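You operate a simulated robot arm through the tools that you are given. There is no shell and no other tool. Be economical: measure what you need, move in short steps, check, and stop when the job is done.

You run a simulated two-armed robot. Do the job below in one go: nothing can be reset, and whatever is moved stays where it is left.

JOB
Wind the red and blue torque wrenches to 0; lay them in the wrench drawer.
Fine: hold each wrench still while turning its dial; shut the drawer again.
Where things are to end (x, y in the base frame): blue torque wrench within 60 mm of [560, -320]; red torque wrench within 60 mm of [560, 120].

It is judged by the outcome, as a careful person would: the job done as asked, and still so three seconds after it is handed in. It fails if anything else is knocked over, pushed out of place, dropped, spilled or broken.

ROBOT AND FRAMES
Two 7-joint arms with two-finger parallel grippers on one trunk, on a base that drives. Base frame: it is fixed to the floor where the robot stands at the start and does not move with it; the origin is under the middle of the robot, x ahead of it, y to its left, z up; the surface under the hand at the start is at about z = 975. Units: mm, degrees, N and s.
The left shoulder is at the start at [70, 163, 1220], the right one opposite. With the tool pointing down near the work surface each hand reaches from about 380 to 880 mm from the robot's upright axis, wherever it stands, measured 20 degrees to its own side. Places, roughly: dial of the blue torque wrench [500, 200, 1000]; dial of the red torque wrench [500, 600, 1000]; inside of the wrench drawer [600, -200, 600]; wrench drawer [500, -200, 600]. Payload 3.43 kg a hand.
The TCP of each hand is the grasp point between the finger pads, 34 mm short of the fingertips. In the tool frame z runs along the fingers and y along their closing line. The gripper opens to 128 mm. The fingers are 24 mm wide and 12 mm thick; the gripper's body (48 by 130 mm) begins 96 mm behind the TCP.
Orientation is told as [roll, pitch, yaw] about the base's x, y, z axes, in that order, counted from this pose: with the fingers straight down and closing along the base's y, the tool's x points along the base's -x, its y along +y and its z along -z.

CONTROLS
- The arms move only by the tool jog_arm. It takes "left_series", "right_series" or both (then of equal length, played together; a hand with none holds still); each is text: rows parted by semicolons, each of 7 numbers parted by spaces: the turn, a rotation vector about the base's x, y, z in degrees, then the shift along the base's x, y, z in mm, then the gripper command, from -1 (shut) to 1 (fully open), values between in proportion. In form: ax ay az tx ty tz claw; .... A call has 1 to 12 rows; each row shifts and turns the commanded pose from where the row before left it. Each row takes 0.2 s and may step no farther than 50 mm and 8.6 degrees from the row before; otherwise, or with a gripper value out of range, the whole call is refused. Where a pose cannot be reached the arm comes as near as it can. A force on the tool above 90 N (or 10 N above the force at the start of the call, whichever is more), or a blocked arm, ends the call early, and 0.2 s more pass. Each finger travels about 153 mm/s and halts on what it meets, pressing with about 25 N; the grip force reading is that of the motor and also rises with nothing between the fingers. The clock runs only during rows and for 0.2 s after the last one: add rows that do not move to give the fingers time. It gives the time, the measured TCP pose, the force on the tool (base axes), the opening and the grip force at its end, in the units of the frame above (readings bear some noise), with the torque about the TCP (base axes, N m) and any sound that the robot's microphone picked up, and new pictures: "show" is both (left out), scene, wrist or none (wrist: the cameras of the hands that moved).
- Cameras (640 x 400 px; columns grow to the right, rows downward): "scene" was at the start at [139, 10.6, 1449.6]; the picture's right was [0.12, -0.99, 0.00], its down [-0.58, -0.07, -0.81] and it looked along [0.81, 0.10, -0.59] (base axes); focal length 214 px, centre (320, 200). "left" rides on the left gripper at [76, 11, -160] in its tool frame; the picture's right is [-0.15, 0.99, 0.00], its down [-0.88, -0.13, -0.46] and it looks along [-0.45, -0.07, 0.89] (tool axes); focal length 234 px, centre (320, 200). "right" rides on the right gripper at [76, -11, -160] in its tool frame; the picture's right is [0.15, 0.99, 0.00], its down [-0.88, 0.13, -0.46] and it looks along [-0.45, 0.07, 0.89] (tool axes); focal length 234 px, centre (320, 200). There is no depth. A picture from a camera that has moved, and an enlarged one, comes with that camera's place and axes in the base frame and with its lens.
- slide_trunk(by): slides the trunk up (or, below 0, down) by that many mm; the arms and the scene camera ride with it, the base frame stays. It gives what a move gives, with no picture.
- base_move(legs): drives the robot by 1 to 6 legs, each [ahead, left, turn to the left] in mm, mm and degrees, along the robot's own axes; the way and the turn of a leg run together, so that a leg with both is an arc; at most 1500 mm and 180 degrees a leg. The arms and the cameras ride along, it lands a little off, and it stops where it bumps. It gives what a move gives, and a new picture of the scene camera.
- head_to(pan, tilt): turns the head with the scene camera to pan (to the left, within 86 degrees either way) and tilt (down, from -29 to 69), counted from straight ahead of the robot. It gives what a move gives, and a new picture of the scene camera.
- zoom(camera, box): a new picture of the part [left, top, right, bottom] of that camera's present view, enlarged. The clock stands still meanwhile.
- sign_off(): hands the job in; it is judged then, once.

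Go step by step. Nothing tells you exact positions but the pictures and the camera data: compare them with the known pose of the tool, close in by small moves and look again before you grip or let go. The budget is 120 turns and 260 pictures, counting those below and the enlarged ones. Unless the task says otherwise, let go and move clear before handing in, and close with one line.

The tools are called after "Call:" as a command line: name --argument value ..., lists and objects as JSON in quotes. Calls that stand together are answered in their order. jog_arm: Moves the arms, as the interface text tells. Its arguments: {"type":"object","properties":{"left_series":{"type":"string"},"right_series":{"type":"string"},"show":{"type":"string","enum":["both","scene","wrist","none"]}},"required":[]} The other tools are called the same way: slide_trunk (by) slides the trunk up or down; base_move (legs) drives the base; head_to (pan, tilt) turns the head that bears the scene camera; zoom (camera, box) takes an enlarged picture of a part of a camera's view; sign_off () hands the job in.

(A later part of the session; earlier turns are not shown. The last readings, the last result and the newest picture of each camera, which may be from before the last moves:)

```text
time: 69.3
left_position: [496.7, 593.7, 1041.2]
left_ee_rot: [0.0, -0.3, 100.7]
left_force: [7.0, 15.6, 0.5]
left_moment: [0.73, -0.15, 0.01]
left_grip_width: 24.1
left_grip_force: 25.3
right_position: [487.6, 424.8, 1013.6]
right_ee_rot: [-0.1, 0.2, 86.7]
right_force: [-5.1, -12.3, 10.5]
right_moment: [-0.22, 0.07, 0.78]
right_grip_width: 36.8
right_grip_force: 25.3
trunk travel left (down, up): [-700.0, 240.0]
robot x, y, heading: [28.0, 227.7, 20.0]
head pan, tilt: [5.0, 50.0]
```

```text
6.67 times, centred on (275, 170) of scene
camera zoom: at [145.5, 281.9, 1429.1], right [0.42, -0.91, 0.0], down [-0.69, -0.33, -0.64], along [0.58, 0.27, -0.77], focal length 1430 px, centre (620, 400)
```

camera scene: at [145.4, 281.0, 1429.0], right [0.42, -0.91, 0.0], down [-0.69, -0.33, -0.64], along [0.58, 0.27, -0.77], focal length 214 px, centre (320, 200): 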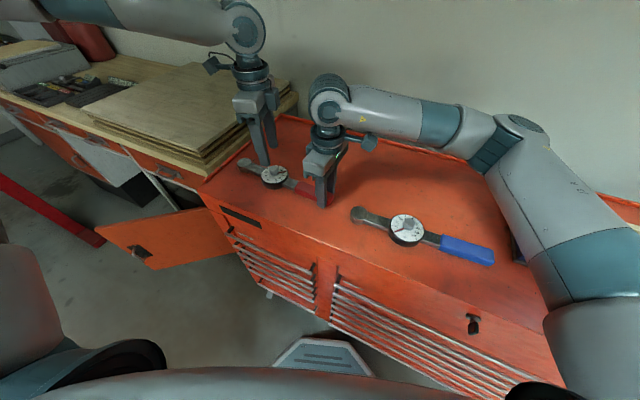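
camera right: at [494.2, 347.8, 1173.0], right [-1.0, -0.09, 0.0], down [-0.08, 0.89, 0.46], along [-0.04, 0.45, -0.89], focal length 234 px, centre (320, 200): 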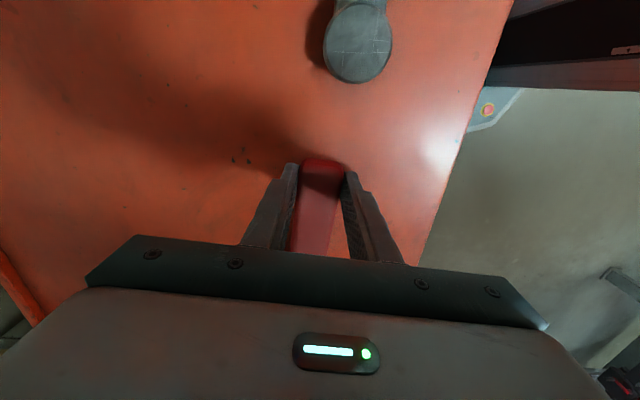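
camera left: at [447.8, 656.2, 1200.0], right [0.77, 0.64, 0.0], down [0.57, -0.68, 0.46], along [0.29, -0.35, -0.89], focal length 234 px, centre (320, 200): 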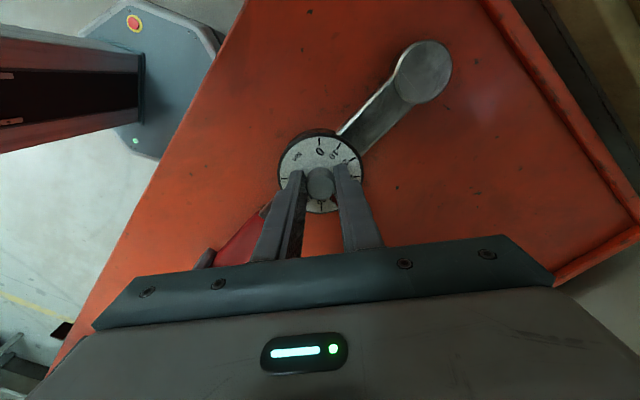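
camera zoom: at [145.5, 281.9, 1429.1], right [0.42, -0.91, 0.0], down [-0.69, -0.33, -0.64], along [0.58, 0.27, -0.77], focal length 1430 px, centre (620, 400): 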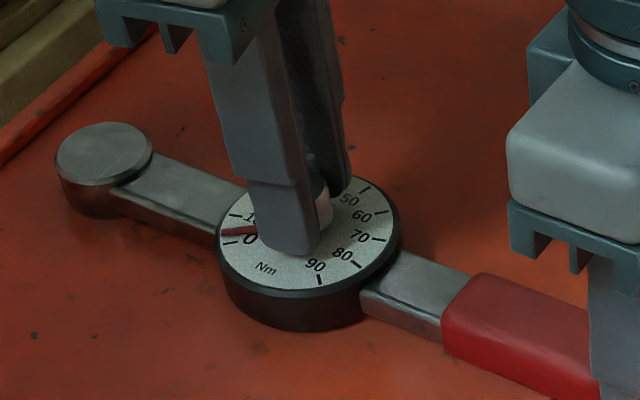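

Call:
jog_arm --left_series "0 0 4 0 1 0 -1;0 0 4 0 0 0 -1;0 0 0 0 0 0 -1;0 0 0 0 0 0 -0.7;0 0 0 0 0 0 -0.3;0 0 0 0 0 0 -0.3;0 0 0 0 0 20 -0.3;0 0 0 0 0 30 0;0 0 0 0 0 30 0" --show "none"

Call:
zoom --camera "left" --box '[270, 110, 370, 200]'

```text
time: 71.3
left_position: [496.9, 593.5, 1122.1]
left_ee_rot: [-0.2, -0.1, 108.4]
left_force: [-0.6, 0.5, 0.2]
left_moment: [-0.02, -0.02, -0.01]
left_grip_width: 64.1
left_grip_force: 0.0
right_position: [487.8, 424.4, 1013.5]
right_ee_rot: [-0.1, 0.0, 86.6]
right_force: [0.0, 0.9, 1.2]
right_moment: [0.56, -0.05, 0.09]
right_grip_width: 37.0
right_grip_force: 25.6
trunk travel left (down, up): [-700.0, 240.0]
robot x, y, heading: [26.0, 228.3, 20.2]
head pan, tilt: [5.0, 50.0]
```

```text
4.44 times, centred on (320, 155) of left
camera zoom: at [510.0, 518.9, 1281.5], right [-0.98, -0.17, 0.0], down [-0.15, 0.87, 0.46], along [-0.08, 0.45, -0.89], focal length 1041 px, centre (320, 400)
```

zoom: 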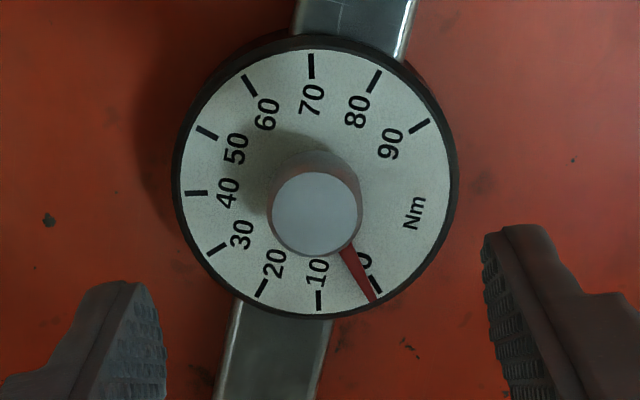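

The pointer is about 5.5° (≈2 Nm) short of 0. Regrasp and nudge.

Call:
jog_arm --left_series "0 0 0 0 0 -30 -0.3;0 0 0 0 0 -30 -0.3;0 0 0 0 0 -20 -0.3;0 0 0 0 0 0 -0.6;0 0 0 0 0 0 -1;0 0 0 0 0 0 -1;0 0 3 0 0 0 -1;0 0 2.7 0 0 0 -1;0 0 0 0 0 0 -1" --show "none"

Call:
jog_arm --left_series "0 0 0 0 0 0 -0.7;0 0 0 0 0 0 -0.3;0 0 0 0 0 0 -0.3;0 0 0 0 0 20 -0.3;0 0 0 0 0 30 0;0 0 0 0 0 30 0" --show "none"

Call:
zoom --camera "left" --box '[270, 110, 370, 200]'

```text
time: 73.3
left_position: [496.6, 593.9, 1040.7]
left_ee_rot: [-0.1, -0.3, 114.3]
left_force: [4.5, 10.0, 0.0]
left_moment: [0.27, -0.18, -0.1]
left_grip_width: 24.1
left_grip_force: 25.5
right_position: [488.2, 426.4, 1013.8]
right_ee_rot: [0.0, 0.1, 86.7]
right_force: [-5.5, -9.7, 0.6]
right_moment: [-0.43, 0.18, 0.78]
right_grip_width: 36.9
right_grip_force: 24.7
trunk travel left (down, up): [-700.0, 240.0]
robot x, y, heading: [25.1, 231.0, 20.5]
head pan, tilt: [5.0, 50.0]
```

```text
time: 74.7
left_position: [497.0, 592.8, 1121.1]
left_ee_rot: [-0.2, -0.2, 114.1]
left_force: [-0.7, -0.1, 1.0]
left_moment: [0.0, 0.03, -0.01]
left_grip_width: 64.1
left_grip_force: 0.1
right_position: [487.9, 425.1, 1013.7]
right_ee_rot: [-0.1, 0.0, 86.6]
right_force: [-0.5, 0.9, -0.1]
right_moment: [0.6, -0.01, 0.17]
right_grip_width: 37.0
right_grip_force: 25.3
trunk travel left (down, up): [-700.0, 240.0]
robot x, y, heading: [24.9, 233.2, 20.3]
head pan, tilt: [5.0, 50.0]
```

```text
4.44 times, centred on (320, 155) of left
camera zoom: at [518.1, 520.6, 1280.3], right [-0.96, -0.27, 0.0], down [-0.24, 0.85, 0.46], along [-0.12, 0.44, -0.89], focal length 1041 px, centre (320, 400)
```

zoom: 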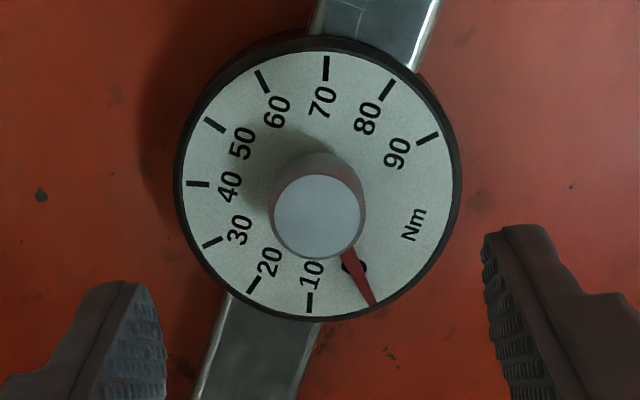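

Red reads 0 now. Release red, lift, back away and square up in front of the cabinet, ready to open the drawer with the left hand.

Call:
jog_arm --right_series "0 0 0 0 0 0 -0.6;0 0 0 0 0 0 -0.2;0 0 0 0 0 0 0;0 0 0 0 0 40 0;0 0 0 0 0 40 0;0 0 0 0 0 40 0" --left_series "0 0 0 0 0 10 0;0 0 0 0 0 10 0;0 0 0 0 0 10 0;0 0 0 0 0 0 0;0 0 0 0 0 0 0;0 0 0 0 0 0 0" --show "none"

Call:
base_move --legs '[[-350, 0, 0], [0, 0, -20], [-126, -361, 0]]'

```text
time: 76.1
left_position: [496.8, 592.6, 1150.4]
left_ee_rot: [-0.2, -0.2, 114.1]
left_force: [-0.9, 0.5, 0.1]
left_moment: [0.02, 0.01, -0.04]
left_grip_width: 63.8
left_grip_force: 0.0
right_position: [487.2, 425.5, 1135.0]
right_ee_rot: [-0.1, 0.0, 86.6]
right_force: [-0.9, 0.8, -0.6]
right_moment: [0.04, -0.02, 0.0]
right_grip_width: 63.7
right_grip_force: 0.1
trunk travel left (down, up): [-700.0, 240.0]
robot x, y, heading: [27.4, 229.3, 19.9]
head pan, tilt: [5.0, 50.0]
```

```text
time: 81.5
left_position: [140.2, -71.9, 1151.2]
left_ee_rot: [0.0, -0.2, 94.1]
left_force: [0.2, 0.0, -0.2]
left_moment: [0.0, -0.01, 0.02]
left_grip_width: 64.0
left_grip_force: 0.1
right_position: [71.8, -226.2, 1134.6]
right_ee_rot: [0.0, -0.1, 66.5]
right_force: [0.3, 0.1, -0.3]
right_moment: [0.01, -0.04, -0.01]
right_grip_width: 64.2
right_grip_force: 0.0
trunk travel left (down, up): [-700.0, 240.0]
robot x, y, heading: [-425.6, -249.4, 0.0]
head pan, tilt: [5.0, 50.0]
camera scene: at [-297.7, -243.0, 1429.0], right [0.09, -1.0, 0.0], down [-0.76, -0.07, -0.64], along [0.64, 0.06, -0.77], focal length 214 px, centre (320, 200)
```

scene: 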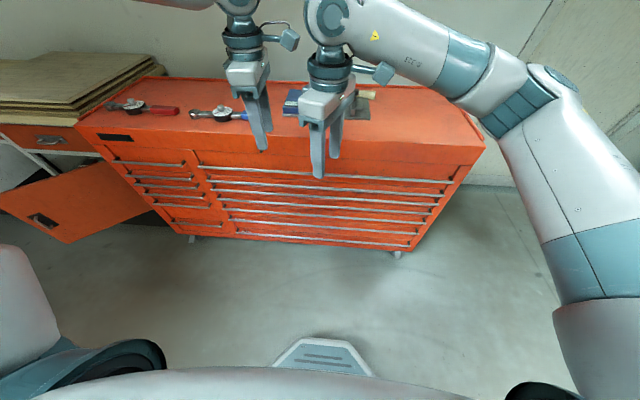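

Lower the trunk, then swing the right hand aside and pitch the left hand forward.

Call:
slide_trunk --by -400

Call:
jog_arm --left_series "0 0 -4.1 9 0 0 0;0 -8.2 0 9 0 -12 0;0 -8.2 0 9 0 -12 0;0 -8.2 0 9 0 -12 0;0 -8.2 0 9 0 -12 0;0 -8.2 0 9 0 -12 0;0 -8.2 0 9 0 -12 0;0 -8.2 0 9 0 -12 0;0 -8.2 0 9 0 -12 0;0 -8.2 0 9 0 -12 0;0 -8.2 0 9 0 -12 0;0 -8.0 0 0 0 -12 0" --right_series "0 0 0 0 -25 0 0;0 0 0 0 -25 0 0;0 0 0 0 -25 0 0;0 0 0 0 -25 0 0;0 0 0 0 -25 0 0;0 0 0 0 -25 0 0;0 0 0 0 -25 0 0;0 0 -5 0 -25 0 0;0 0 -5 0 -25 0 0;0 0 -5 0 -25 0 0;0 0 -5 0 0 0 0;0 0 0 0 0 0 0"

```text
time: 85.3
left_position: [138.5, -73.3, 750.7]
left_ee_rot: [-0.1, -0.2, 94.0]
left_force: [0.5, 0.1, -0.4]
left_moment: [-0.03, -0.03, 0.01]
left_grip_width: 63.9
left_grip_force: 0.0
right_position: [72.0, -226.3, 733.3]
right_ee_rot: [-0.1, 0.1, 66.5]
right_force: [0.5, 0.6, -0.4]
right_moment: [0.01, 0.01, 0.0]
right_grip_width: 63.8
right_grip_force: 0.1
trunk travel left (down, up): [-300.0, 640.0]
robot x, y, heading: [-422.8, -249.6, 0.1]
head pan, tilt: [5.0, 50.0]
```

```text
time: 87.9
left_position: [282.1, 132.5, 909.8]
left_ee_rot: [-88.3, -1.3, 89.6]
left_force: [0.2, -0.4, 0.8]
left_moment: [0.01, 0.0, 0.0]
left_grip_width: 63.9
left_grip_force: 0.1
left hand out of reach, approached as far as the arm can: row 5, 6, 7, 8, 9, 10, 11, 12
right_position: [72.0, -477.4, 734.0]
right_ee_rot: [-0.1, 0.0, 46.4]
right_force: [0.2, -0.6, 0.1]
right_moment: [-0.02, 0.0, 0.03]
right_grip_width: 64.0
right_grip_force: 0.2
trunk travel left (down, up): [-300.0, 640.0]
robot x, y, heading: [-429.8, -249.5, -0.0]
head pan, tilt: [5.0, 50.0]
camera scene: at [-298.4, -243.4, 1029.1], right [0.09, -1.0, 0.0], down [-0.76, -0.07, -0.64], along [0.64, 0.06, -0.77], focal length 214 px, centre (320, 200)
camera right: at [27.3, -540.2, 893.2], right [-0.82, 0.58, 0.0], down [0.51, 0.73, 0.46], along [0.26, 0.37, -0.89], focal length 234 px, centre (320, 200)
camera left: at [122.4, 60.1, 899.9], right [-0.03, 0.17, -0.99], down [-0.45, 0.88, 0.16], along [0.89, 0.44, 0.05], focal length 234 px, centre (320, 200)
```

scene: 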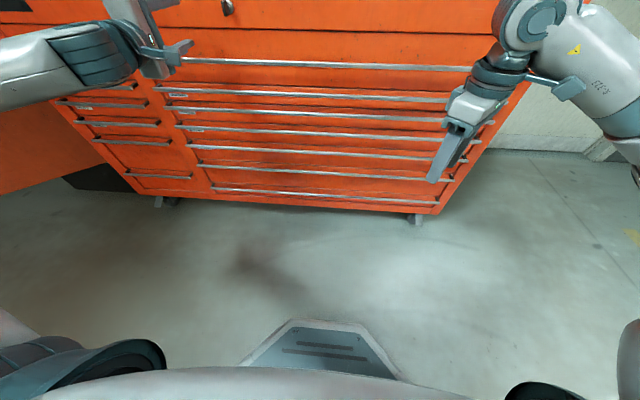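
right: 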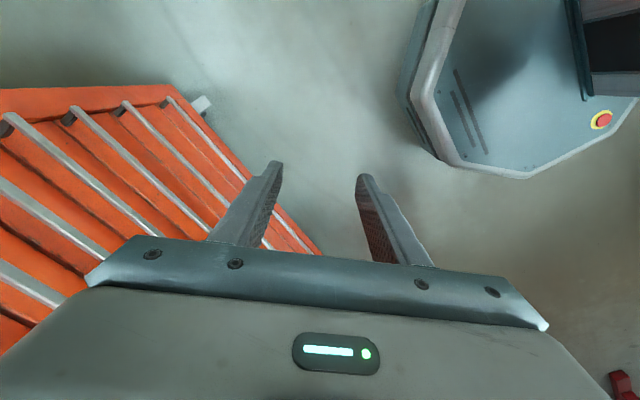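
left: 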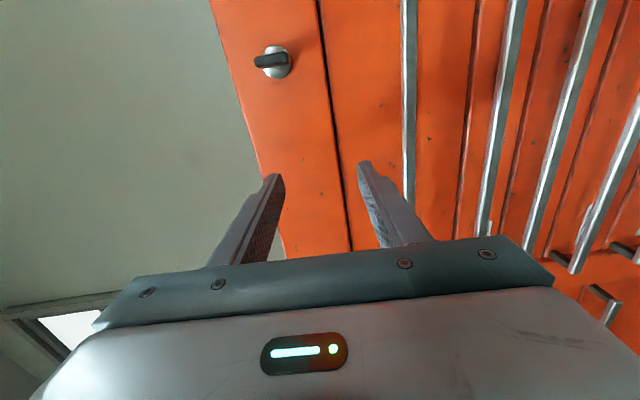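

The left hand points forward but only near 90 mm above its shoulder. Lowering the trunk the full way puts it right at the bar height; I'll back off a bit first.

Call:
base_move --legs '[[-80, 0, 0]]'

Call:
slide_trunk --by -295

Call:
jog_arm --left_series "0 0 0 0 0 0 0"

```text
time: 89.0
left_position: [202.0, 132.0, 909.5]
left_ee_rot: [-88.2, -1.3, 89.6]
left_force: [-0.5, -0.4, 0.0]
left_moment: [0.02, 0.02, -0.01]
left_grip_width: 64.1
left_grip_force: 0.0
right_position: [-7.6, -476.5, 734.7]
right_ee_rot: [-0.1, -0.1, 46.5]
right_force: [0.6, 0.6, 0.2]
right_moment: [0.0, -0.05, -0.02]
right_grip_width: 63.9
right_grip_force: 0.1
trunk travel left (down, up): [-300.0, 640.0]
robot x, y, heading: [-506.6, -251.2, -0.1]
head pan, tilt: [5.0, 50.0]
camera scene: at [-378.9, -243.5, 1029.2], right [0.09, -1.0, 0.0], down [-0.76, -0.07, -0.64], along [0.64, 0.06, -0.77], focal length 214 px, centre (320, 200)
```

scene: 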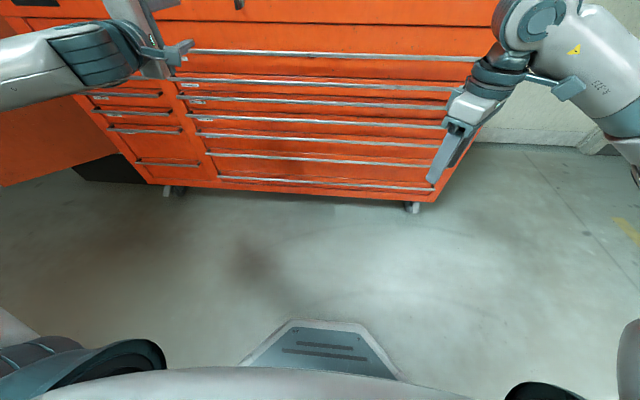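

```text
time: 91.9
left_position: [201.9, 132.4, 613.3]
left_ee_rot: [-88.3, -1.3, 89.6]
left_force: [1.4, 0.0, 0.5]
left_moment: [-0.01, 0.01, -0.04]
left_grip_width: 64.0
left_grip_force: 0.0
right_position: [-7.1, -476.2, 438.1]
right_ee_rot: [-0.1, 0.0, 46.4]
right_force: [0.6, 0.6, -0.2]
right_moment: [0.02, 0.0, 0.01]
right_grip_width: 63.9
right_grip_force: 0.0
trunk travel left (down, up): [-5.0, 935.0]
robot x, y, heading: [-510.1, -249.3, -0.1]
head pan, tilt: [5.0, 50.0]
```

```text
time: 92.3
left_position: [203.5, 132.4, 613.0]
left_ee_rot: [-88.3, -1.4, 89.6]
left_force: [-0.5, 0.1, -0.9]
left_moment: [-0.01, 0.03, 0.05]
left_grip_width: 63.7
left_grip_force: 0.0
right_position: [-8.1, -475.9, 439.3]
right_ee_rot: [-0.2, 0.0, 46.5]
right_force: [-0.7, -0.5, 0.4]
right_moment: [0.01, -0.01, -0.03]
right_grip_width: 64.1
right_grip_force: 0.0
trunk travel left (down, up): [-5.0, 935.0]
robot x, y, heading: [-505.2, -247.4, 0.2]
head pan, tilt: [5.0, 50.0]
camera scene: at [-378.0, -243.5, 734.1], right [0.09, -1.0, 0.0], down [-0.76, -0.07, -0.64], along [0.64, 0.06, -0.77], focal length 214 px, centre (320, 200)
camera left: at [42.8, 59.8, 604.5], right [-0.03, 0.17, -0.99], down [-0.45, 0.88, 0.16], along [0.89, 0.44, 0.05], focal length 234 px, centre (320, 200)
```

scene: 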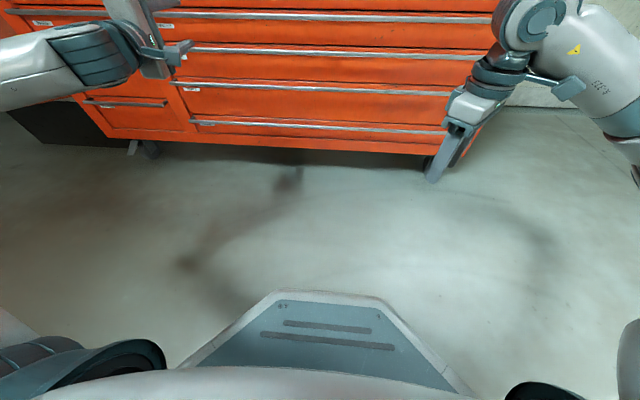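
left: 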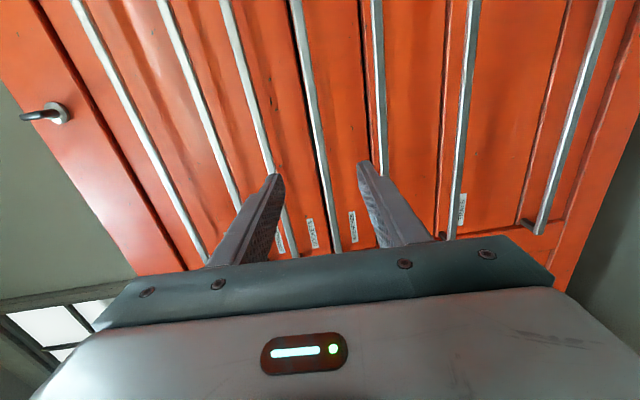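

Bar 4 (WRENCHES) lies between the fingers. Drive forward 85 mm and look again.

Call:
zoom --camera "left" --box '[260, 190, 380, 260]'

Call:
base_move --legs '[[85, 0, 0]]'

Call:
zoom --camera "left" --box '[160, 60, 480, 260]'

Call:
zoom --camera "scene" --box '[90, 0, 230, 90]'

```text
5.33 times, centred on (320, 225) of left
camera zoom: at [42.8, 59.8, 604.5], right [-0.03, 0.17, -0.99], down [-0.45, 0.88, 0.16], along [0.89, 0.44, 0.05], focal length 1249 px, centre (320, 67)
```

zoom: 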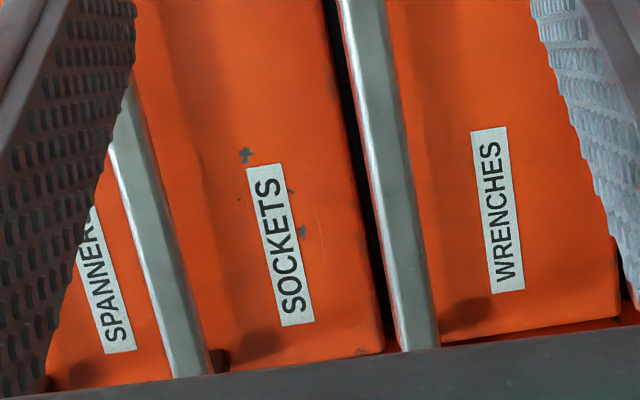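

```text
time: 93.4
left_position: [287.0, 133.7, 613.6]
left_ee_rot: [-88.3, -1.3, 89.6]
left_force: [0.1, -0.1, -0.1]
left_moment: [0.0, -0.04, -0.01]
left_grip_width: 64.0
left_grip_force: 0.1
right_position: [75.2, -476.3, 438.8]
right_ee_rot: [-0.2, 0.0, 46.5]
right_force: [-0.1, -0.5, -0.1]
right_moment: [-0.05, 0.03, 0.0]
right_grip_width: 63.8
right_grip_force: 0.0
trunk travel left (down, up): [-5.0, 935.0]
robot x, y, heading: [-421.4, -246.7, 0.1]
head pan, tilt: [5.0, 50.0]
camera scene: at [-294.1, -243.5, 734.1], right [0.09, -1.0, 0.0], down [-0.76, -0.07, -0.64], along [0.64, 0.06, -0.77], focal length 214 px, centre (320, 200)
```

scene: 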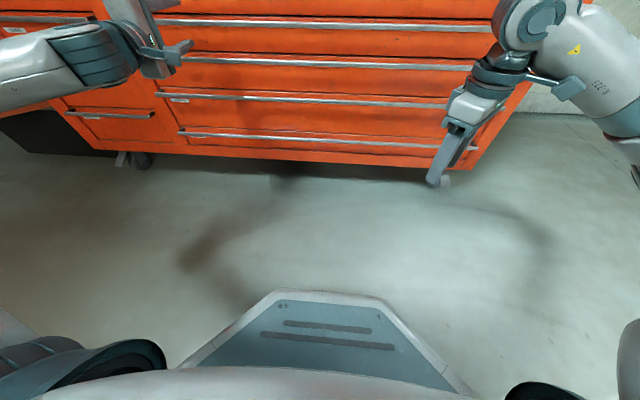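

```text
2.00 times, centred on (320, 160) of left
camera zoom: at [126.6, 60.0, 604.5], right [-0.03, 0.17, -0.99], down [-0.45, 0.88, 0.16], along [0.89, 0.44, 0.05], focal length 468 px, centre (320, 280)
```

zoom: 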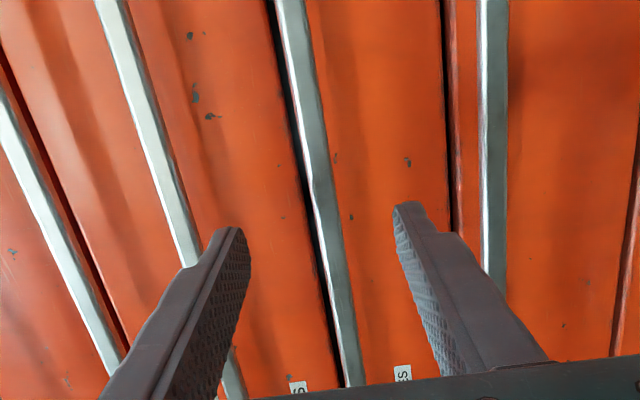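

```text
4.44 times, centred on (160, 45) of scene
camera zoom: at [-294.1, -243.5, 734.1], right [0.09, -1.0, 0.0], down [-0.76, -0.07, -0.64], along [0.64, 0.06, -0.77], focal length 953 px, centre (1031, 889)
```

zoom: 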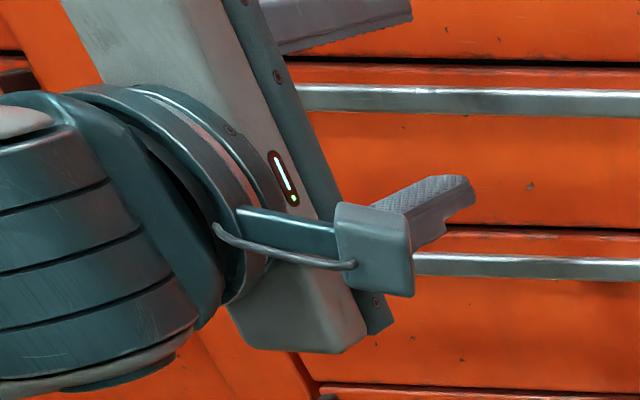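

Call:
base_move --legs '[[26, 0, 0]]'

Call:
zoom --camera "left" --box '[160, 60, 480, 260]'

Call:
zoom --camera "scene" --box '[90, 0, 230, 90]'

```text
time: 94.2
left_position: [313.4, 132.9, 613.3]
left_ee_rot: [-88.3, -1.3, 89.7]
left_force: [-0.4, -1.4, -0.8]
left_moment: [-0.03, 0.0, 0.01]
left_grip_width: 64.1
left_grip_force: 0.0
right_position: [103.6, -476.0, 438.6]
right_ee_rot: [-0.1, 0.0, 46.4]
right_force: [-0.2, 0.7, 0.6]
right_moment: [0.0, 0.01, 0.0]
right_grip_width: 63.9
right_grip_force: 0.0
trunk travel left (down, up): [-5.0, 935.0]
robot x, y, heading: [-395.0, -250.6, 0.1]
head pan, tilt: [5.0, 50.0]
camera scene: at [-268.1, -243.5, 734.1], right [0.09, -1.0, 0.0], down [-0.76, -0.07, -0.64], along [0.64, 0.06, -0.77], focal length 214 px, centre (320, 200)
```

scene: 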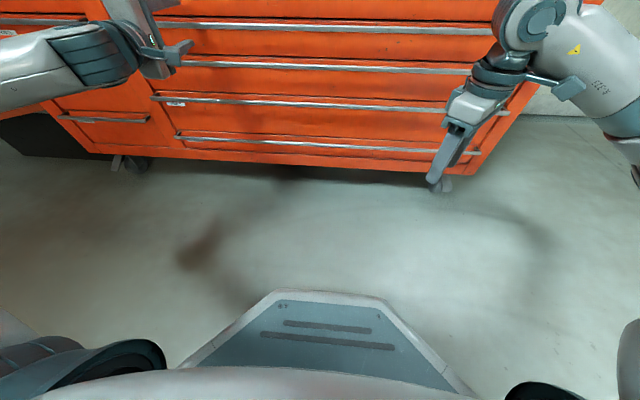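

```text
2.00 times, centred on (320, 160) of left
camera zoom: at [152.6, 60.0, 604.6], right [-0.03, 0.17, -0.99], down [-0.45, 0.88, 0.16], along [0.89, 0.44, 0.05], focal length 468 px, centre (320, 280)
```

zoom: 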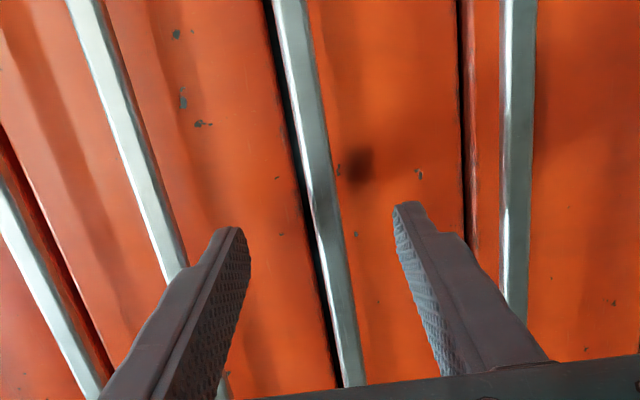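

```text
4.44 times, centred on (160, 45) of scene
camera zoom: at [-268.1, -243.5, 734.1], right [0.09, -1.0, 0.0], down [-0.76, -0.07, -0.64], along [0.64, 0.06, -0.77], focal length 953 px, centre (1031, 889)
```

zoom: 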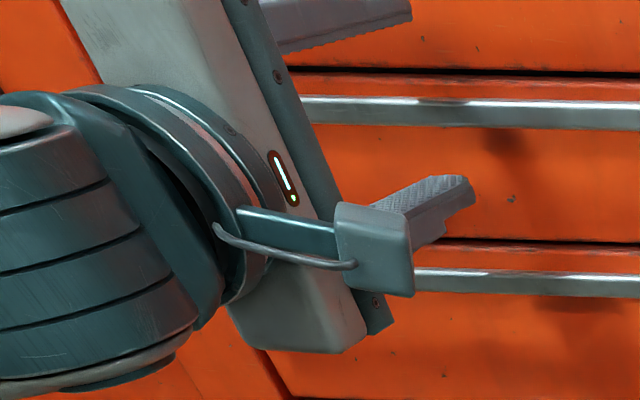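

Call:
base_move --legs '[[10, 0, 0]]'

Call:
jog_arm --left_series "0 0 0 0 0 0 -0.3;0 0 0 0 0 0 -0.6;0 0 0 0 0 0 -1;0 0 0 0 0 0 -1;0 0 0 0 0 0 -1" --show "wrist"

```text
time: 95.0
left_position: [322.7, 132.6, 613.7]
left_ee_rot: [-88.3, -1.4, 89.8]
left_force: [0.4, 0.0, 0.2]
left_moment: [0.01, -0.02, 0.0]
left_grip_width: 64.1
left_grip_force: 0.0
right_position: [112.2, -475.6, 439.5]
right_ee_rot: [-0.1, 0.1, 46.6]
right_force: [0.6, 0.2, -0.2]
right_moment: [0.0, -0.06, 0.04]
right_grip_width: 64.1
right_grip_force: 0.1
trunk travel left (down, up): [-5.0, 935.0]
robot x, y, heading: [-388.2, -251.4, -0.1]
head pan, tilt: [5.0, 50.0]
camera scene: at [-258.0, -243.5, 734.1], right [0.09, -1.0, 0.0], down [-0.76, -0.07, -0.64], along [0.64, 0.06, -0.77], focal length 214 px, centre (320, 200)
```

scene: 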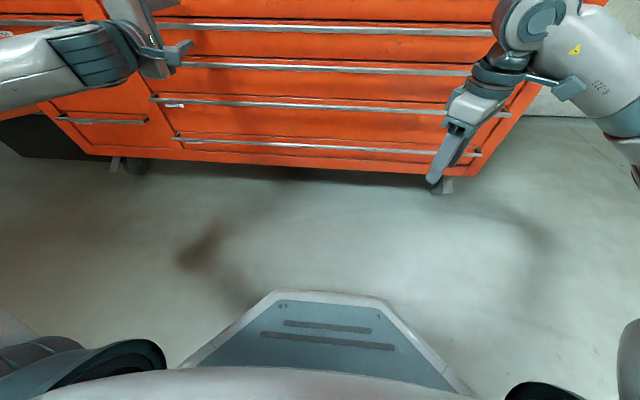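

```text
time: 96.2
left_position: [323.3, 133.1, 609.0]
left_ee_rot: [-87.9, -1.2, 89.7]
left_force: [-17.8, -5.2, -26.6]
left_moment: [-1.11, 0.23, 0.48]
left_grip_width: 12.4
left_grip_force: 45.0
right_position: [112.4, -475.8, 438.7]
right_ee_rot: [-0.1, 0.1, 46.5]
right_force: [0.2, 0.0, -0.1]
right_moment: [-0.02, 0.01, 0.0]
right_grip_width: 64.0
right_grip_force: 0.1
trunk travel left (down, up): [-5.0, 935.0]
robot x, y, heading: [-389.3, -248.9, 0.1]
head pan, tilt: [5.0, 50.0]
camera left: at [162.8, 60.4, 601.2], right [-0.04, 0.17, -0.99], down [-0.44, 0.88, 0.17], along [0.9, 0.44, 0.04], focal length 234 px, centre (320, 200)
```

left: 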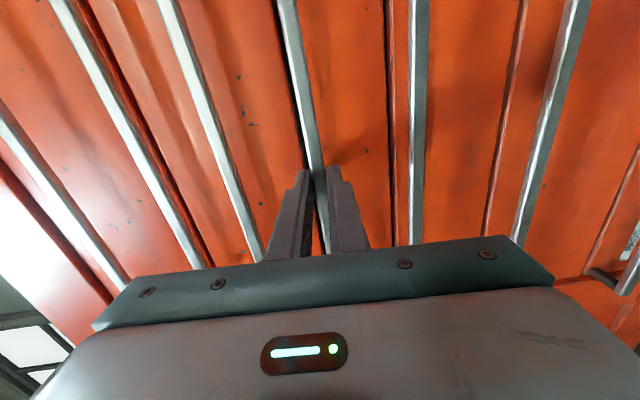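

Bar gripped (12 mm). Relieve the vertical force and pull by driving back.

Call:
jog_arm --left_series "0 0 0 0 0 -4 -1" --show "none"

Call:
base_move --legs '[[-120, 0, 0]]'

```text
time: 96.6
left_position: [323.4, 133.2, 609.2]
left_ee_rot: [-87.9, -1.3, 89.5]
left_force: [-14.8, -7.3, -21.4]
left_moment: [-1.13, 0.14, 0.84]
left_grip_width: 12.3
left_grip_force: 45.1
right_position: [112.4, -475.5, 439.0]
right_ee_rot: [-0.1, 0.1, 46.5]
right_force: [-0.7, 0.0, -0.1]
right_moment: [0.02, -0.01, 0.02]
right_grip_width: 64.1
right_grip_force: 0.1
trunk travel left (down, up): [-5.0, 935.0]
robot x, y, heading: [-385.9, -246.3, -0.2]
head pan, tilt: [5.0, 50.0]
```

```text
time: 97.8
left_position: [205.2, 134.0, 608.4]
left_ee_rot: [-87.9, -1.4, 89.5]
left_force: [1.3, -4.7, -15.6]
left_moment: [-1.1, -0.09, -0.4]
left_grip_width: 12.4
left_grip_force: 44.8
right_position: [-7.5, -476.3, 438.0]
right_ee_rot: [-0.2, 0.0, 46.5]
right_force: [0.0, 0.0, 1.2]
right_moment: [0.0, -0.02, 0.0]
right_grip_width: 64.0
right_grip_force: 0.1
trunk travel left (down, up): [-5.0, 935.0]
robot x, y, heading: [-504.6, -249.3, 0.2]
head pan, tilt: [5.0, 50.0]
camera scene: at [-376.9, -243.2, 733.9], right [0.09, -1.0, 0.0], down [-0.76, -0.07, -0.64], along [0.64, 0.06, -0.77], focal length 214 px, centre (320, 200)
```

scene: 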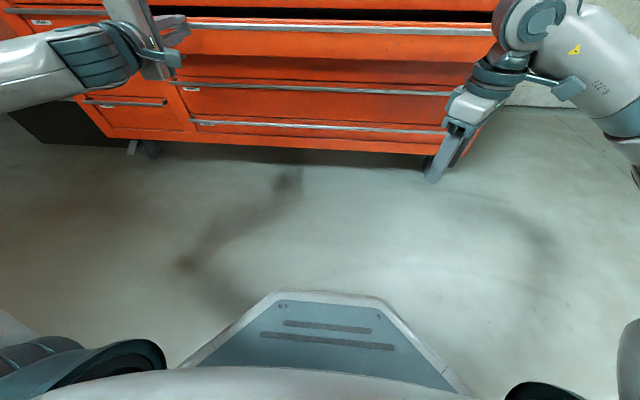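

The drawer slides freely (118 mm so far). Pull 195 mm more.

Call:
base_move --legs '[[-195, 0, 0]]'

```text
time: 99.4
left_position: [9.0, 132.5, 608.7]
left_ee_rot: [-88.0, -1.4, 89.5]
left_force: [1.4, -3.3, -10.9]
left_moment: [-1.1, -0.18, -0.22]
left_grip_width: 12.4
left_grip_force: 45.2
right_position: [-202.1, -477.2, 437.5]
right_ee_rot: [-0.1, 0.1, 46.4]
right_force: [-0.6, -0.3, -0.6]
right_moment: [0.0, 0.01, -0.01]
right_grip_width: 64.1
right_grip_force: 0.0
trunk travel left (down, up): [-5.0, 935.0]
robot x, y, heading: [-701.3, -251.0, 0.2]
head pan, tilt: [5.0, 50.0]
camera scene: at [-572.3, -243.1, 733.9], right [0.09, -1.0, 0.0], down [-0.76, -0.07, -0.64], along [0.64, 0.06, -0.77], focal length 214 px, centre (320, 200)
```

scene: 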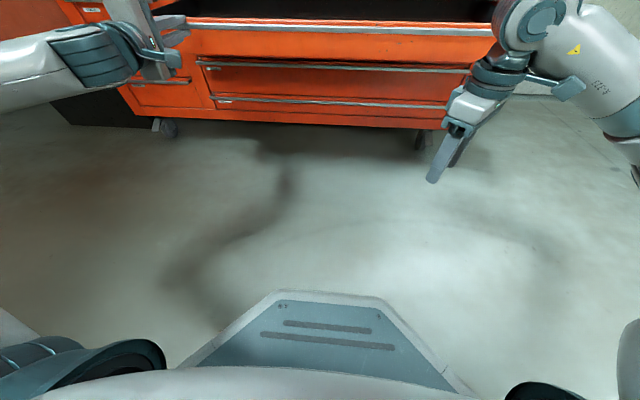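

Call:
base_move --legs '[[-25, 0, 0]]'

Call:
jog_arm --left_series "0 0 0 0 0 0 -0.6;0 0 0 0 0 0 -0.2;0 0 0 0 0 0 0" --show "none"

Call:
base_move --legs '[[-110, 0, 0]]'

Call:
slide_trunk --by 295

Call:
slide_trunk --by 400

Call:
head_to --pan 0 --tilt 40

```text
time: 100.2
left_position: [-15.5, 132.9, 608.8]
left_ee_rot: [-87.9, -1.4, 89.6]
left_force: [0.9, -0.7, -5.2]
left_moment: [-1.11, -0.29, -0.19]
left_grip_width: 12.4
left_grip_force: 45.0
right_position: [-227.2, -476.3, 438.7]
right_ee_rot: [-0.1, 0.0, 46.5]
right_force: [0.3, 1.1, -0.3]
right_moment: [-0.01, -0.03, 0.04]
right_grip_width: 64.1
right_grip_force: 0.1
trunk travel left (down, up): [-5.0, 935.0]
robot x, y, heading: [-728.5, -256.0, 0.0]
head pan, tilt: [5.0, 50.0]
camera scene: at [-597.8, -243.2, 734.0], right [0.09, -1.0, 0.0], down [-0.76, -0.07, -0.64], along [0.64, 0.06, -0.77], focal length 214 px, centre (320, 200)
```

scene: 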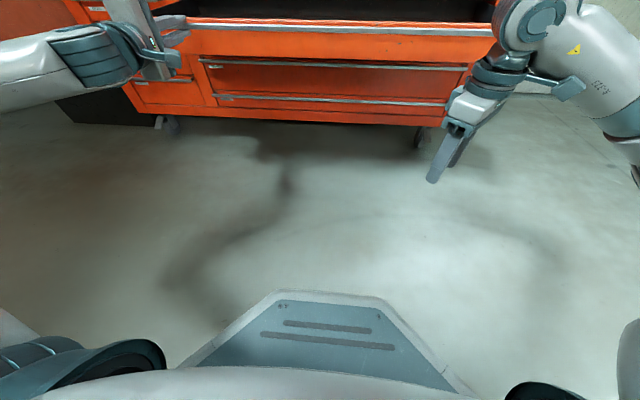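

```text
time: 101.0
left_position: [-17.6, 131.9, 609.0]
left_ee_rot: [-88.0, -1.4, 89.4]
left_force: [-0.2, 0.8, 0.5]
left_moment: [-0.01, 0.0, -0.01]
left_grip_width: 64.1
left_grip_force: 0.1
right_position: [-227.7, -477.0, 439.2]
right_ee_rot: [-0.1, 0.0, 46.4]
right_force: [1.1, 1.1, 0.1]
right_moment: [-0.03, -0.01, 0.0]
right_grip_width: 64.0
right_grip_force: 0.0
trunk travel left (down, up): [-5.0, 935.0]
robot x, y, heading: [-725.5, -248.7, 0.0]
head pan, tilt: [5.0, 50.0]
```

```text
time: 101.8
left_position: [-24.1, 133.2, 609.6]
left_ee_rot: [-88.0, -1.4, 89.4]
left_force: [-0.8, -0.6, 0.7]
left_moment: [-0.02, 0.0, -0.03]
left_grip_width: 64.1
left_grip_force: 0.0
right_position: [-234.1, -475.7, 438.7]
right_ee_rot: [-0.1, -0.1, 46.5]
right_force: [-0.2, 0.1, 0.8]
right_moment: [-0.02, -0.02, 0.01]
right_grip_width: 63.9
right_grip_force: 0.1
trunk travel left (down, up): [-5.0, 935.0]
robot x, y, heading: [-733.4, -252.9, -0.1]
head pan, tilt: [5.0, 50.0]
stopped in leg 1: the robot was blocked; the commanded pose is now the measured one
camera scene: at [-604.9, -243.4, 734.1], right [0.09, -1.0, 0.0], down [-0.76, -0.07, -0.64], along [0.64, 0.06, -0.77], focal length 214 px, centre (320, 200)
```

scene: 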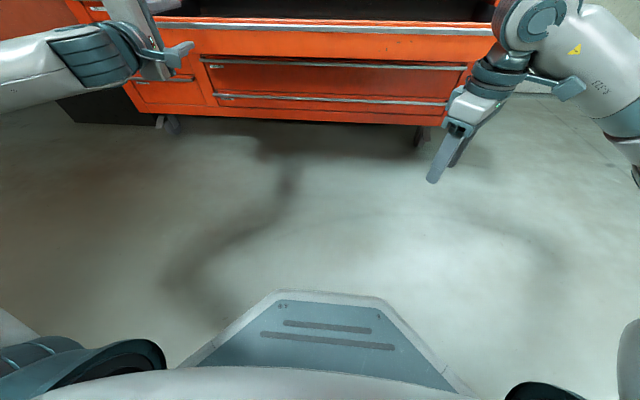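

```text
time: 103.1
left_position: [-20.4, 133.3, 659.2]
left_ee_rot: [-83.2, -0.6, 89.4]
left_force: [-0.8, -0.9, -51.9]
left_moment: [-0.62, 0.96, 0.49]
left_grip_width: 109.2
left_grip_force: 25.2
right_position: [-232.0, -475.2, 530.0]
right_ee_rot: [0.0, 0.3, 46.4]
right_force: [-0.3, -1.5, -1.2]
right_moment: [0.01, 0.02, 0.0]
right_grip_width: 64.2
right_grip_force: 0.1
trunk travel left (down, up): [-98.0, 842.0]
robot x, y, heading: [-735.5, -249.8, -0.0]
head pan, tilt: [5.0, 50.0]
stopped: the force on the tool passed its limit at 102 N (the readings are from after the stop); the commanded pose is now the measured one
```

```text
time: 103.9
left_position: [-20.5, 133.9, 660.5]
left_ee_rot: [-80.4, -0.2, 89.4]
left_force: [-1.7, -1.6, -49.5]
left_moment: [-0.54, 0.83, 0.69]
left_grip_width: 110.9
left_grip_force: 25.3
right_position: [-232.7, -476.0, 556.6]
right_ee_rot: [0.1, 0.3, 46.4]
right_force: [-0.3, -0.2, -0.9]
right_moment: [0.0, 0.01, 0.03]
right_grip_width: 64.3
right_grip_force: 0.1
trunk travel left (down, up): [-125.0, 815.0]
robot x, y, heading: [-735.7, -249.9, -0.2]
head pan, tilt: [5.0, 50.0]
stopped: the force on the tool passed its limit at 96 N (the readings are from after the stop); the commanded pose is now the measured one
```

```text
time: 104.6
left_position: [-19.8, 134.4, 662.8]
left_ee_rot: [-80.7, -0.3, 89.4]
left_force: [-1.4, 1.6, -50.8]
left_moment: [-0.48, 0.87, 0.11]
left_grip_width: 114.5
left_grip_force: 25.2
right_position: [-232.1, -476.3, 557.9]
right_ee_rot: [-0.1, 0.3, 46.4]
right_force: [-0.3, 0.5, 0.0]
right_moment: [-0.03, -0.03, 0.0]
right_grip_width: 64.3
right_grip_force: 0.1
trunk travel left (down, up): [-125.0, 815.0]
robot x, y, heading: [-731.0, -248.5, -0.1]
head pan, tilt: [0.0, 40.0]
camera scene: at [-592.6, -248.2, 867.1], right [0.0, -1.0, 0.0], down [-0.65, 0.0, -0.76], along [0.76, 0.0, -0.65], focal length 214 px, centre (320, 200)
```

scene: 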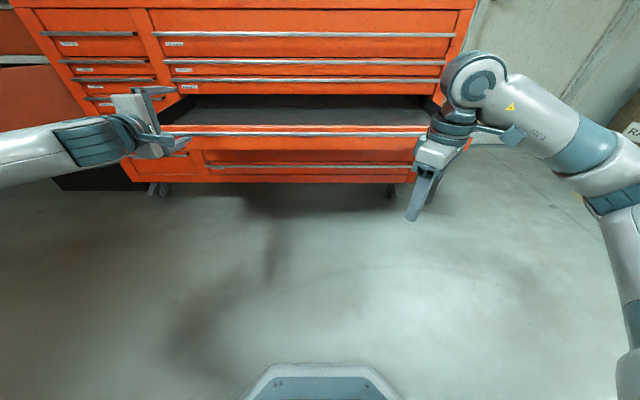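

The backward drive was blocked by something behind me, and the fingers hooked the bar while rising. I'll undo: lower the trunk gently to free the bar.

Call:
slide_trunk --by -45

Call:
jog_arm --left_series "0 0 0 0 0 0 0.2"

```text
time: 105.5
left_position: [-21.9, 130.5, 637.2]
left_ee_rot: [-82.4, -0.6, 89.2]
left_force: [0.9, 0.5, 0.2]
left_moment: [-0.02, 0.02, -0.02]
left_grip_width: 64.1
left_grip_force: 0.0
right_position: [-235.0, -477.6, 514.7]
right_ee_rot: [-0.1, 0.0, 46.4]
right_force: [0.1, -0.1, 0.4]
right_moment: [0.01, 0.01, 0.0]
right_grip_width: 64.0
right_grip_force: 0.1
trunk travel left (down, up): [-80.0, 860.0]
robot x, y, heading: [-734.9, -248.4, -0.1]
head pan, tilt: [0.0, 40.0]
```

```text
time: 105.9
left_position: [-22.0, 129.6, 632.9]
left_ee_rot: [-82.2, -0.6, 89.2]
left_force: [-0.1, 0.9, -0.1]
left_moment: [0.0, 0.02, -0.02]
left_grip_width: 76.8
left_grip_force: 0.2
right_position: [-235.0, -479.0, 513.3]
right_ee_rot: [-0.1, 0.1, 46.4]
right_force: [-0.1, -1.1, -0.7]
right_moment: [0.02, 0.01, 0.01]
right_grip_width: 64.1
right_grip_force: 0.0
trunk travel left (down, up): [-80.0, 860.0]
robot x, y, heading: [-734.5, -253.2, -0.1]
head pan, tilt: [0.0, 40.0]
camera scene: at [-596.4, -250.6, 823.1], right [0.0, -1.0, 0.0], down [-0.64, 0.0, -0.77], along [0.77, 0.0, -0.64], focal length 214 px, centre (320, 200)
camera left: at [-182.9, 59.1, 642.9], right [-0.13, 0.16, -0.98], down [-0.42, 0.88, 0.2], along [0.9, 0.44, -0.05], focal length 234 px, centre (320, 200)
```

scene: 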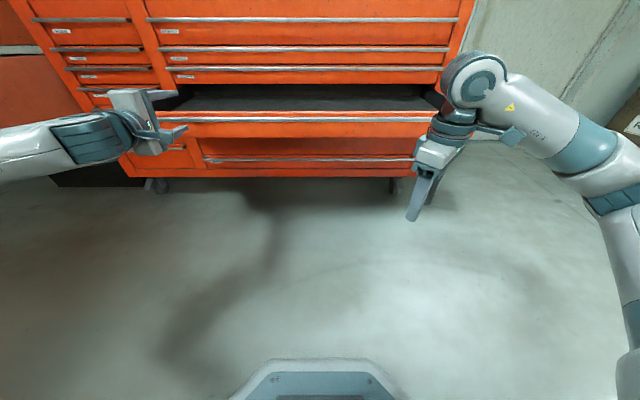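
left: 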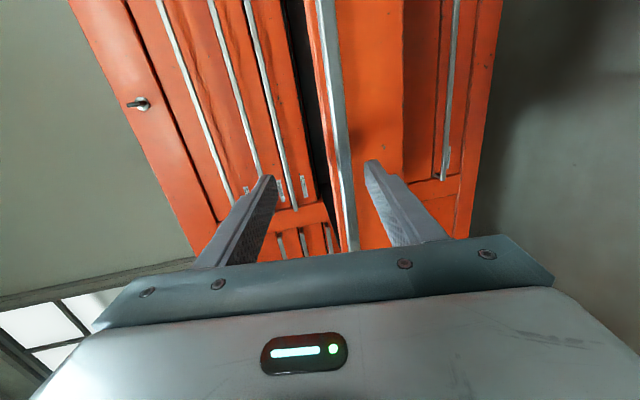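

Free of the bar now. Withdraw the hand with small arm steps instead.

Call:
jog_arm --left_series "0 0 0 -10 0 0 0.2;0 0 0 -10 0 0 0.2" --show "none"

Call:
head_to --pan 86 --tilt 30

```text
time: 106.5
left_position: [-43.1, 132.0, 633.8]
left_ee_rot: [-81.9, -0.7, 89.3]
left_force: [-0.5, 0.0, 0.3]
left_moment: [0.0, 0.02, 0.05]
left_grip_width: 76.7
left_grip_force: 0.0
right_position: [-234.6, -477.9, 513.4]
right_ee_rot: [-0.1, 0.0, 46.4]
right_force: [-0.9, 0.2, 0.0]
right_moment: [-0.01, -0.01, -0.04]
right_grip_width: 64.0
right_grip_force: 0.0
trunk travel left (down, up): [-80.0, 860.0]
robot x, y, heading: [-733.1, -249.3, -0.4]
head pan, tilt: [0.0, 40.0]
```

```text
time: 108.1
left_position: [-41.9, 131.4, 633.4]
left_ee_rot: [-81.9, -0.7, 89.3]
left_force: [0.3, 0.5, 0.5]
left_moment: [0.02, 0.0, -0.02]
left_grip_width: 76.7
left_grip_force: 0.0
right_position: [-235.0, -477.8, 513.1]
right_ee_rot: [-0.1, 0.0, 46.4]
right_force: [-0.6, 0.1, 0.0]
right_moment: [-0.01, 0.03, -0.02]
right_grip_width: 63.9
right_grip_force: 0.0
trunk travel left (down, up): [-80.0, 860.0]
robot x, y, heading: [-734.8, -247.4, -0.0]
head pan, tilt: [85.9, 30.0]
camera scene: at [-674.9, -160.2, 838.4], right [1.0, -0.07, 0.0], down [-0.04, -0.5, -0.87], along [0.06, 0.86, -0.5], focal length 214 px, centre (320, 200)
```

scene: 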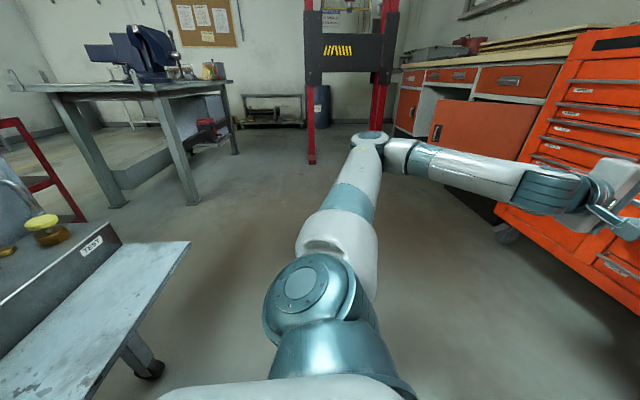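

There's a test cart behind me; I won't back further. Withdraw the arm a bit more, then raise the trunk.

Call:
jog_arm --left_series "0 0 0 -15 0 0 0.2;0 0 0 -15 0 0 0.2;0 0 0 -15 0 0 0" --show "none"

Call:
head_to --pan 5 --tilt 35

```text
time: 108.9
left_position: [-87.2, 130.5, 632.1]
left_ee_rot: [-82.0, -0.6, 89.1]
left_force: [1.4, -0.2, 0.2]
left_moment: [0.03, -0.03, 0.0]
left_grip_width: 63.8
left_grip_force: 0.0
right_position: [-235.9, -477.5, 512.7]
right_ee_rot: [-0.2, 0.0, 46.4]
right_force: [0.4, 0.2, 0.5]
right_moment: [0.01, -0.01, 0.02]
right_grip_width: 64.0
right_grip_force: 0.0
trunk travel left (down, up): [-80.0, 860.0]
robot x, y, heading: [-734.5, -250.5, -0.0]
head pan, tilt: [85.9, 30.0]
```

```text
time: 110.4
left_position: [-88.3, 131.1, 632.9]
left_ee_rot: [-82.1, -0.6, 89.3]
left_force: [-0.1, 0.5, 0.3]
left_moment: [0.0, 0.02, 0.02]
left_grip_width: 64.0
left_grip_force: 0.3
right_position: [-235.0, -477.2, 513.8]
right_ee_rot: [-0.1, -0.1, 46.5]
right_force: [0.2, 0.4, -0.5]
right_moment: [0.02, -0.04, 0.03]
right_grip_width: 63.9
right_grip_force: 0.0
trunk travel left (down, up): [-80.0, 860.0]
robot x, y, heading: [-735.4, -250.0, -0.2]
head pan, tilt: [5.0, 35.0]
camera scene: at [-593.7, -242.8, 830.6], right [0.09, -1.0, 0.0], down [-0.57, -0.05, -0.82], along [0.82, 0.07, -0.57], focal length 214 px, centre (320, 200)
```

scene: 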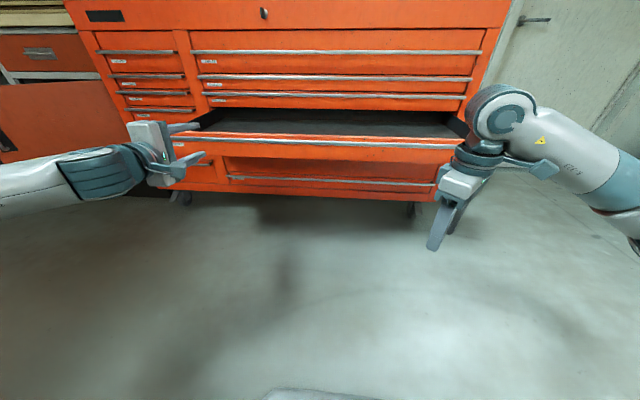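

Call:
slide_trunk --by 400

Call:
slide_trunk --by 220

Call:
head_to --pan 5 --tilt 45

```text
time: 114.2
left_position: [-87.4, 130.8, 1031.7]
left_ee_rot: [-82.0, -0.5, 89.4]
left_force: [0.4, 0.2, 0.1]
left_moment: [-0.01, -0.01, 0.01]
left_grip_width: 64.0
left_grip_force: 0.0
right_position: [-234.3, -478.6, 913.5]
right_ee_rot: [-0.2, 0.0, 46.4]
right_force: [1.0, 0.9, 0.0]
right_moment: [0.03, 0.05, 0.03]
right_grip_width: 63.9
right_grip_force: 0.1
trunk travel left (down, up): [-480.0, 460.0]
robot x, y, heading: [-733.8, -250.0, -0.1]
head pan, tilt: [5.0, 35.0]
```

```text
time: 116.6
left_position: [-86.6, 130.9, 1252.3]
left_ee_rot: [-82.0, -0.6, 89.4]
left_force: [0.0, 0.8, 0.2]
left_moment: [-0.02, -0.02, -0.03]
left_grip_width: 64.2
left_grip_force: 0.0
right_position: [-234.3, -477.0, 1132.8]
right_ee_rot: [-0.1, 0.1, 46.4]
right_force: [0.8, 0.3, -0.3]
right_moment: [-0.01, -0.01, 0.02]
right_grip_width: 64.2
right_grip_force: 0.1
trunk travel left (down, up): [-700.0, 240.0]
robot x, y, heading: [-735.0, -248.8, 0.1]
head pan, tilt: [5.0, 35.0]
```

```text
time: 117.3
left_position: [-87.1, 130.8, 1253.7]
left_ee_rot: [-82.2, -0.7, 89.3]
left_force: [0.7, 0.9, 0.3]
left_moment: [-0.03, 0.05, 0.01]
left_grip_width: 63.9
left_grip_force: 0.0
right_position: [-234.4, -477.5, 1134.5]
right_ee_rot: [0.0, 0.0, 46.3]
right_force: [0.5, 0.4, 0.9]
right_moment: [-0.02, 0.04, 0.01]
right_grip_width: 64.0
right_grip_force: 0.1
trunk travel left (down, up): [-700.0, 240.0]
robot x, y, heading: [-733.5, -252.0, -0.1]
head pan, tilt: [5.0, 45.0]
camera scene: at [-600.2, -243.4, 1435.8], right [0.09, -1.0, 0.0], down [-0.7, -0.06, -0.71], along [0.7, 0.06, -0.71], focal length 214 px, centre (320, 200)
```

scene: 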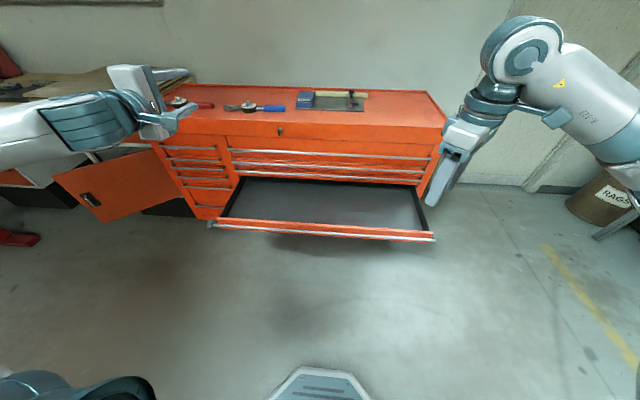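

The drawer is open and empty. Now reorient: left hand back to pointing down (yaw≈90), right hand to yaw −88.

Call:
jog_arm --left_series "0 8.2 0 0 -10 0 0;0 8.2 0 0 -10 0 0;0 8.2 0 0 -10 0 0;0 8.2 0 0 -10 0 0;0 8.2 0 0 -10 0 0;0 8.2 0 0 -10 0 0;0 8.2 0 0 -10 0 0;0 8.2 0 0 -10 0 0;0 8.2 0 0 -10 0 0;0 8.2 0 0 -10 0 0;0 0 0 0 -10 0 0;0 0 0 0 0 0 0" --right_series "0 0 -8.4 0 0 0 0;0 0 -8.4 0 0 0 0;0 0 -8.4 0 0 0 0;0 0 -8.4 0 0 0 0;0 0 -8.4 0 0 0 0;0 0 -8.4 0 0 0 0;0 0 -8.4 0 0 0 0;0 0 -8.4 0 0 0 0;0 0 -8.4 0 0 0 0;0 0 -8.4 0 0 0 0;0 0 -8.4 0 0 0 0;0 0 -8.4 0 0 0 0" --show "none"

Call:
jog_arm --right_series "0 0 -8.4 0 0 0 0;0 0 -8.4 0 0 0 0;0 0 -8.4 0 0 0 0;0 0 -8.4 0 0 0 0" --show "scene"

```text
time: 119.9
left_position: [-88.8, 21.8, 1252.1]
left_ee_rot: [-0.1, 0.6, 89.2]
left_force: [0.4, -0.4, -0.3]
left_moment: [-0.01, 0.04, -0.01]
left_grip_width: 63.8
left_grip_force: 0.1
right_position: [-233.9, -477.0, 1133.1]
right_ee_rot: [-0.2, 0.0, -54.6]
right_force: [0.6, -0.5, 0.3]
right_moment: [0.01, 0.03, -0.01]
right_grip_width: 63.9
right_grip_force: 0.0
trunk travel left (down, up): [-700.0, 240.0]
robot x, y, heading: [-733.2, -251.2, -0.2]
head pan, tilt: [5.0, 45.0]
```

```text
time: 120.9
left_position: [-87.7, 21.3, 1252.1]
left_ee_rot: [-0.2, 0.6, 89.3]
left_force: [-0.9, -0.3, 0.1]
left_moment: [0.0, -0.01, 0.02]
left_grip_width: 64.1
left_grip_force: 0.1
right_position: [-234.7, -477.2, 1133.8]
right_ee_rot: [-0.2, 0.0, -88.1]
right_force: [0.5, 0.3, -0.4]
right_moment: [0.0, -0.01, -0.02]
right_grip_width: 63.8
right_grip_force: 0.0
trunk travel left (down, up): [-700.0, 240.0]
robot x, y, heading: [-737.8, -249.2, -0.0]
head pan, tilt: [5.0, 45.0]
camera scene: at [-600.4, -243.6, 1435.8], right [0.09, -1.0, 0.0], down [-0.7, -0.06, -0.71], along [0.7, 0.06, -0.71], focal length 214 px, centre (320, 200)
```

scene: 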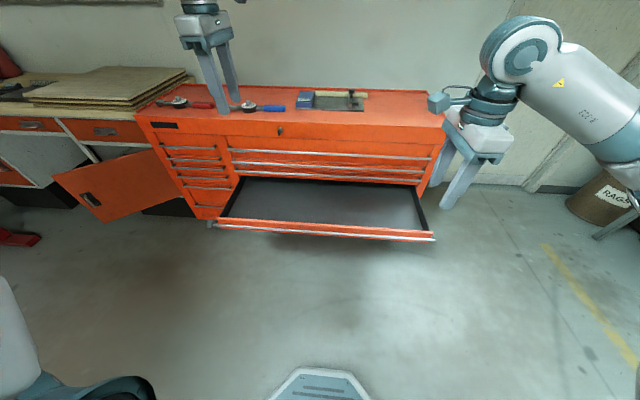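

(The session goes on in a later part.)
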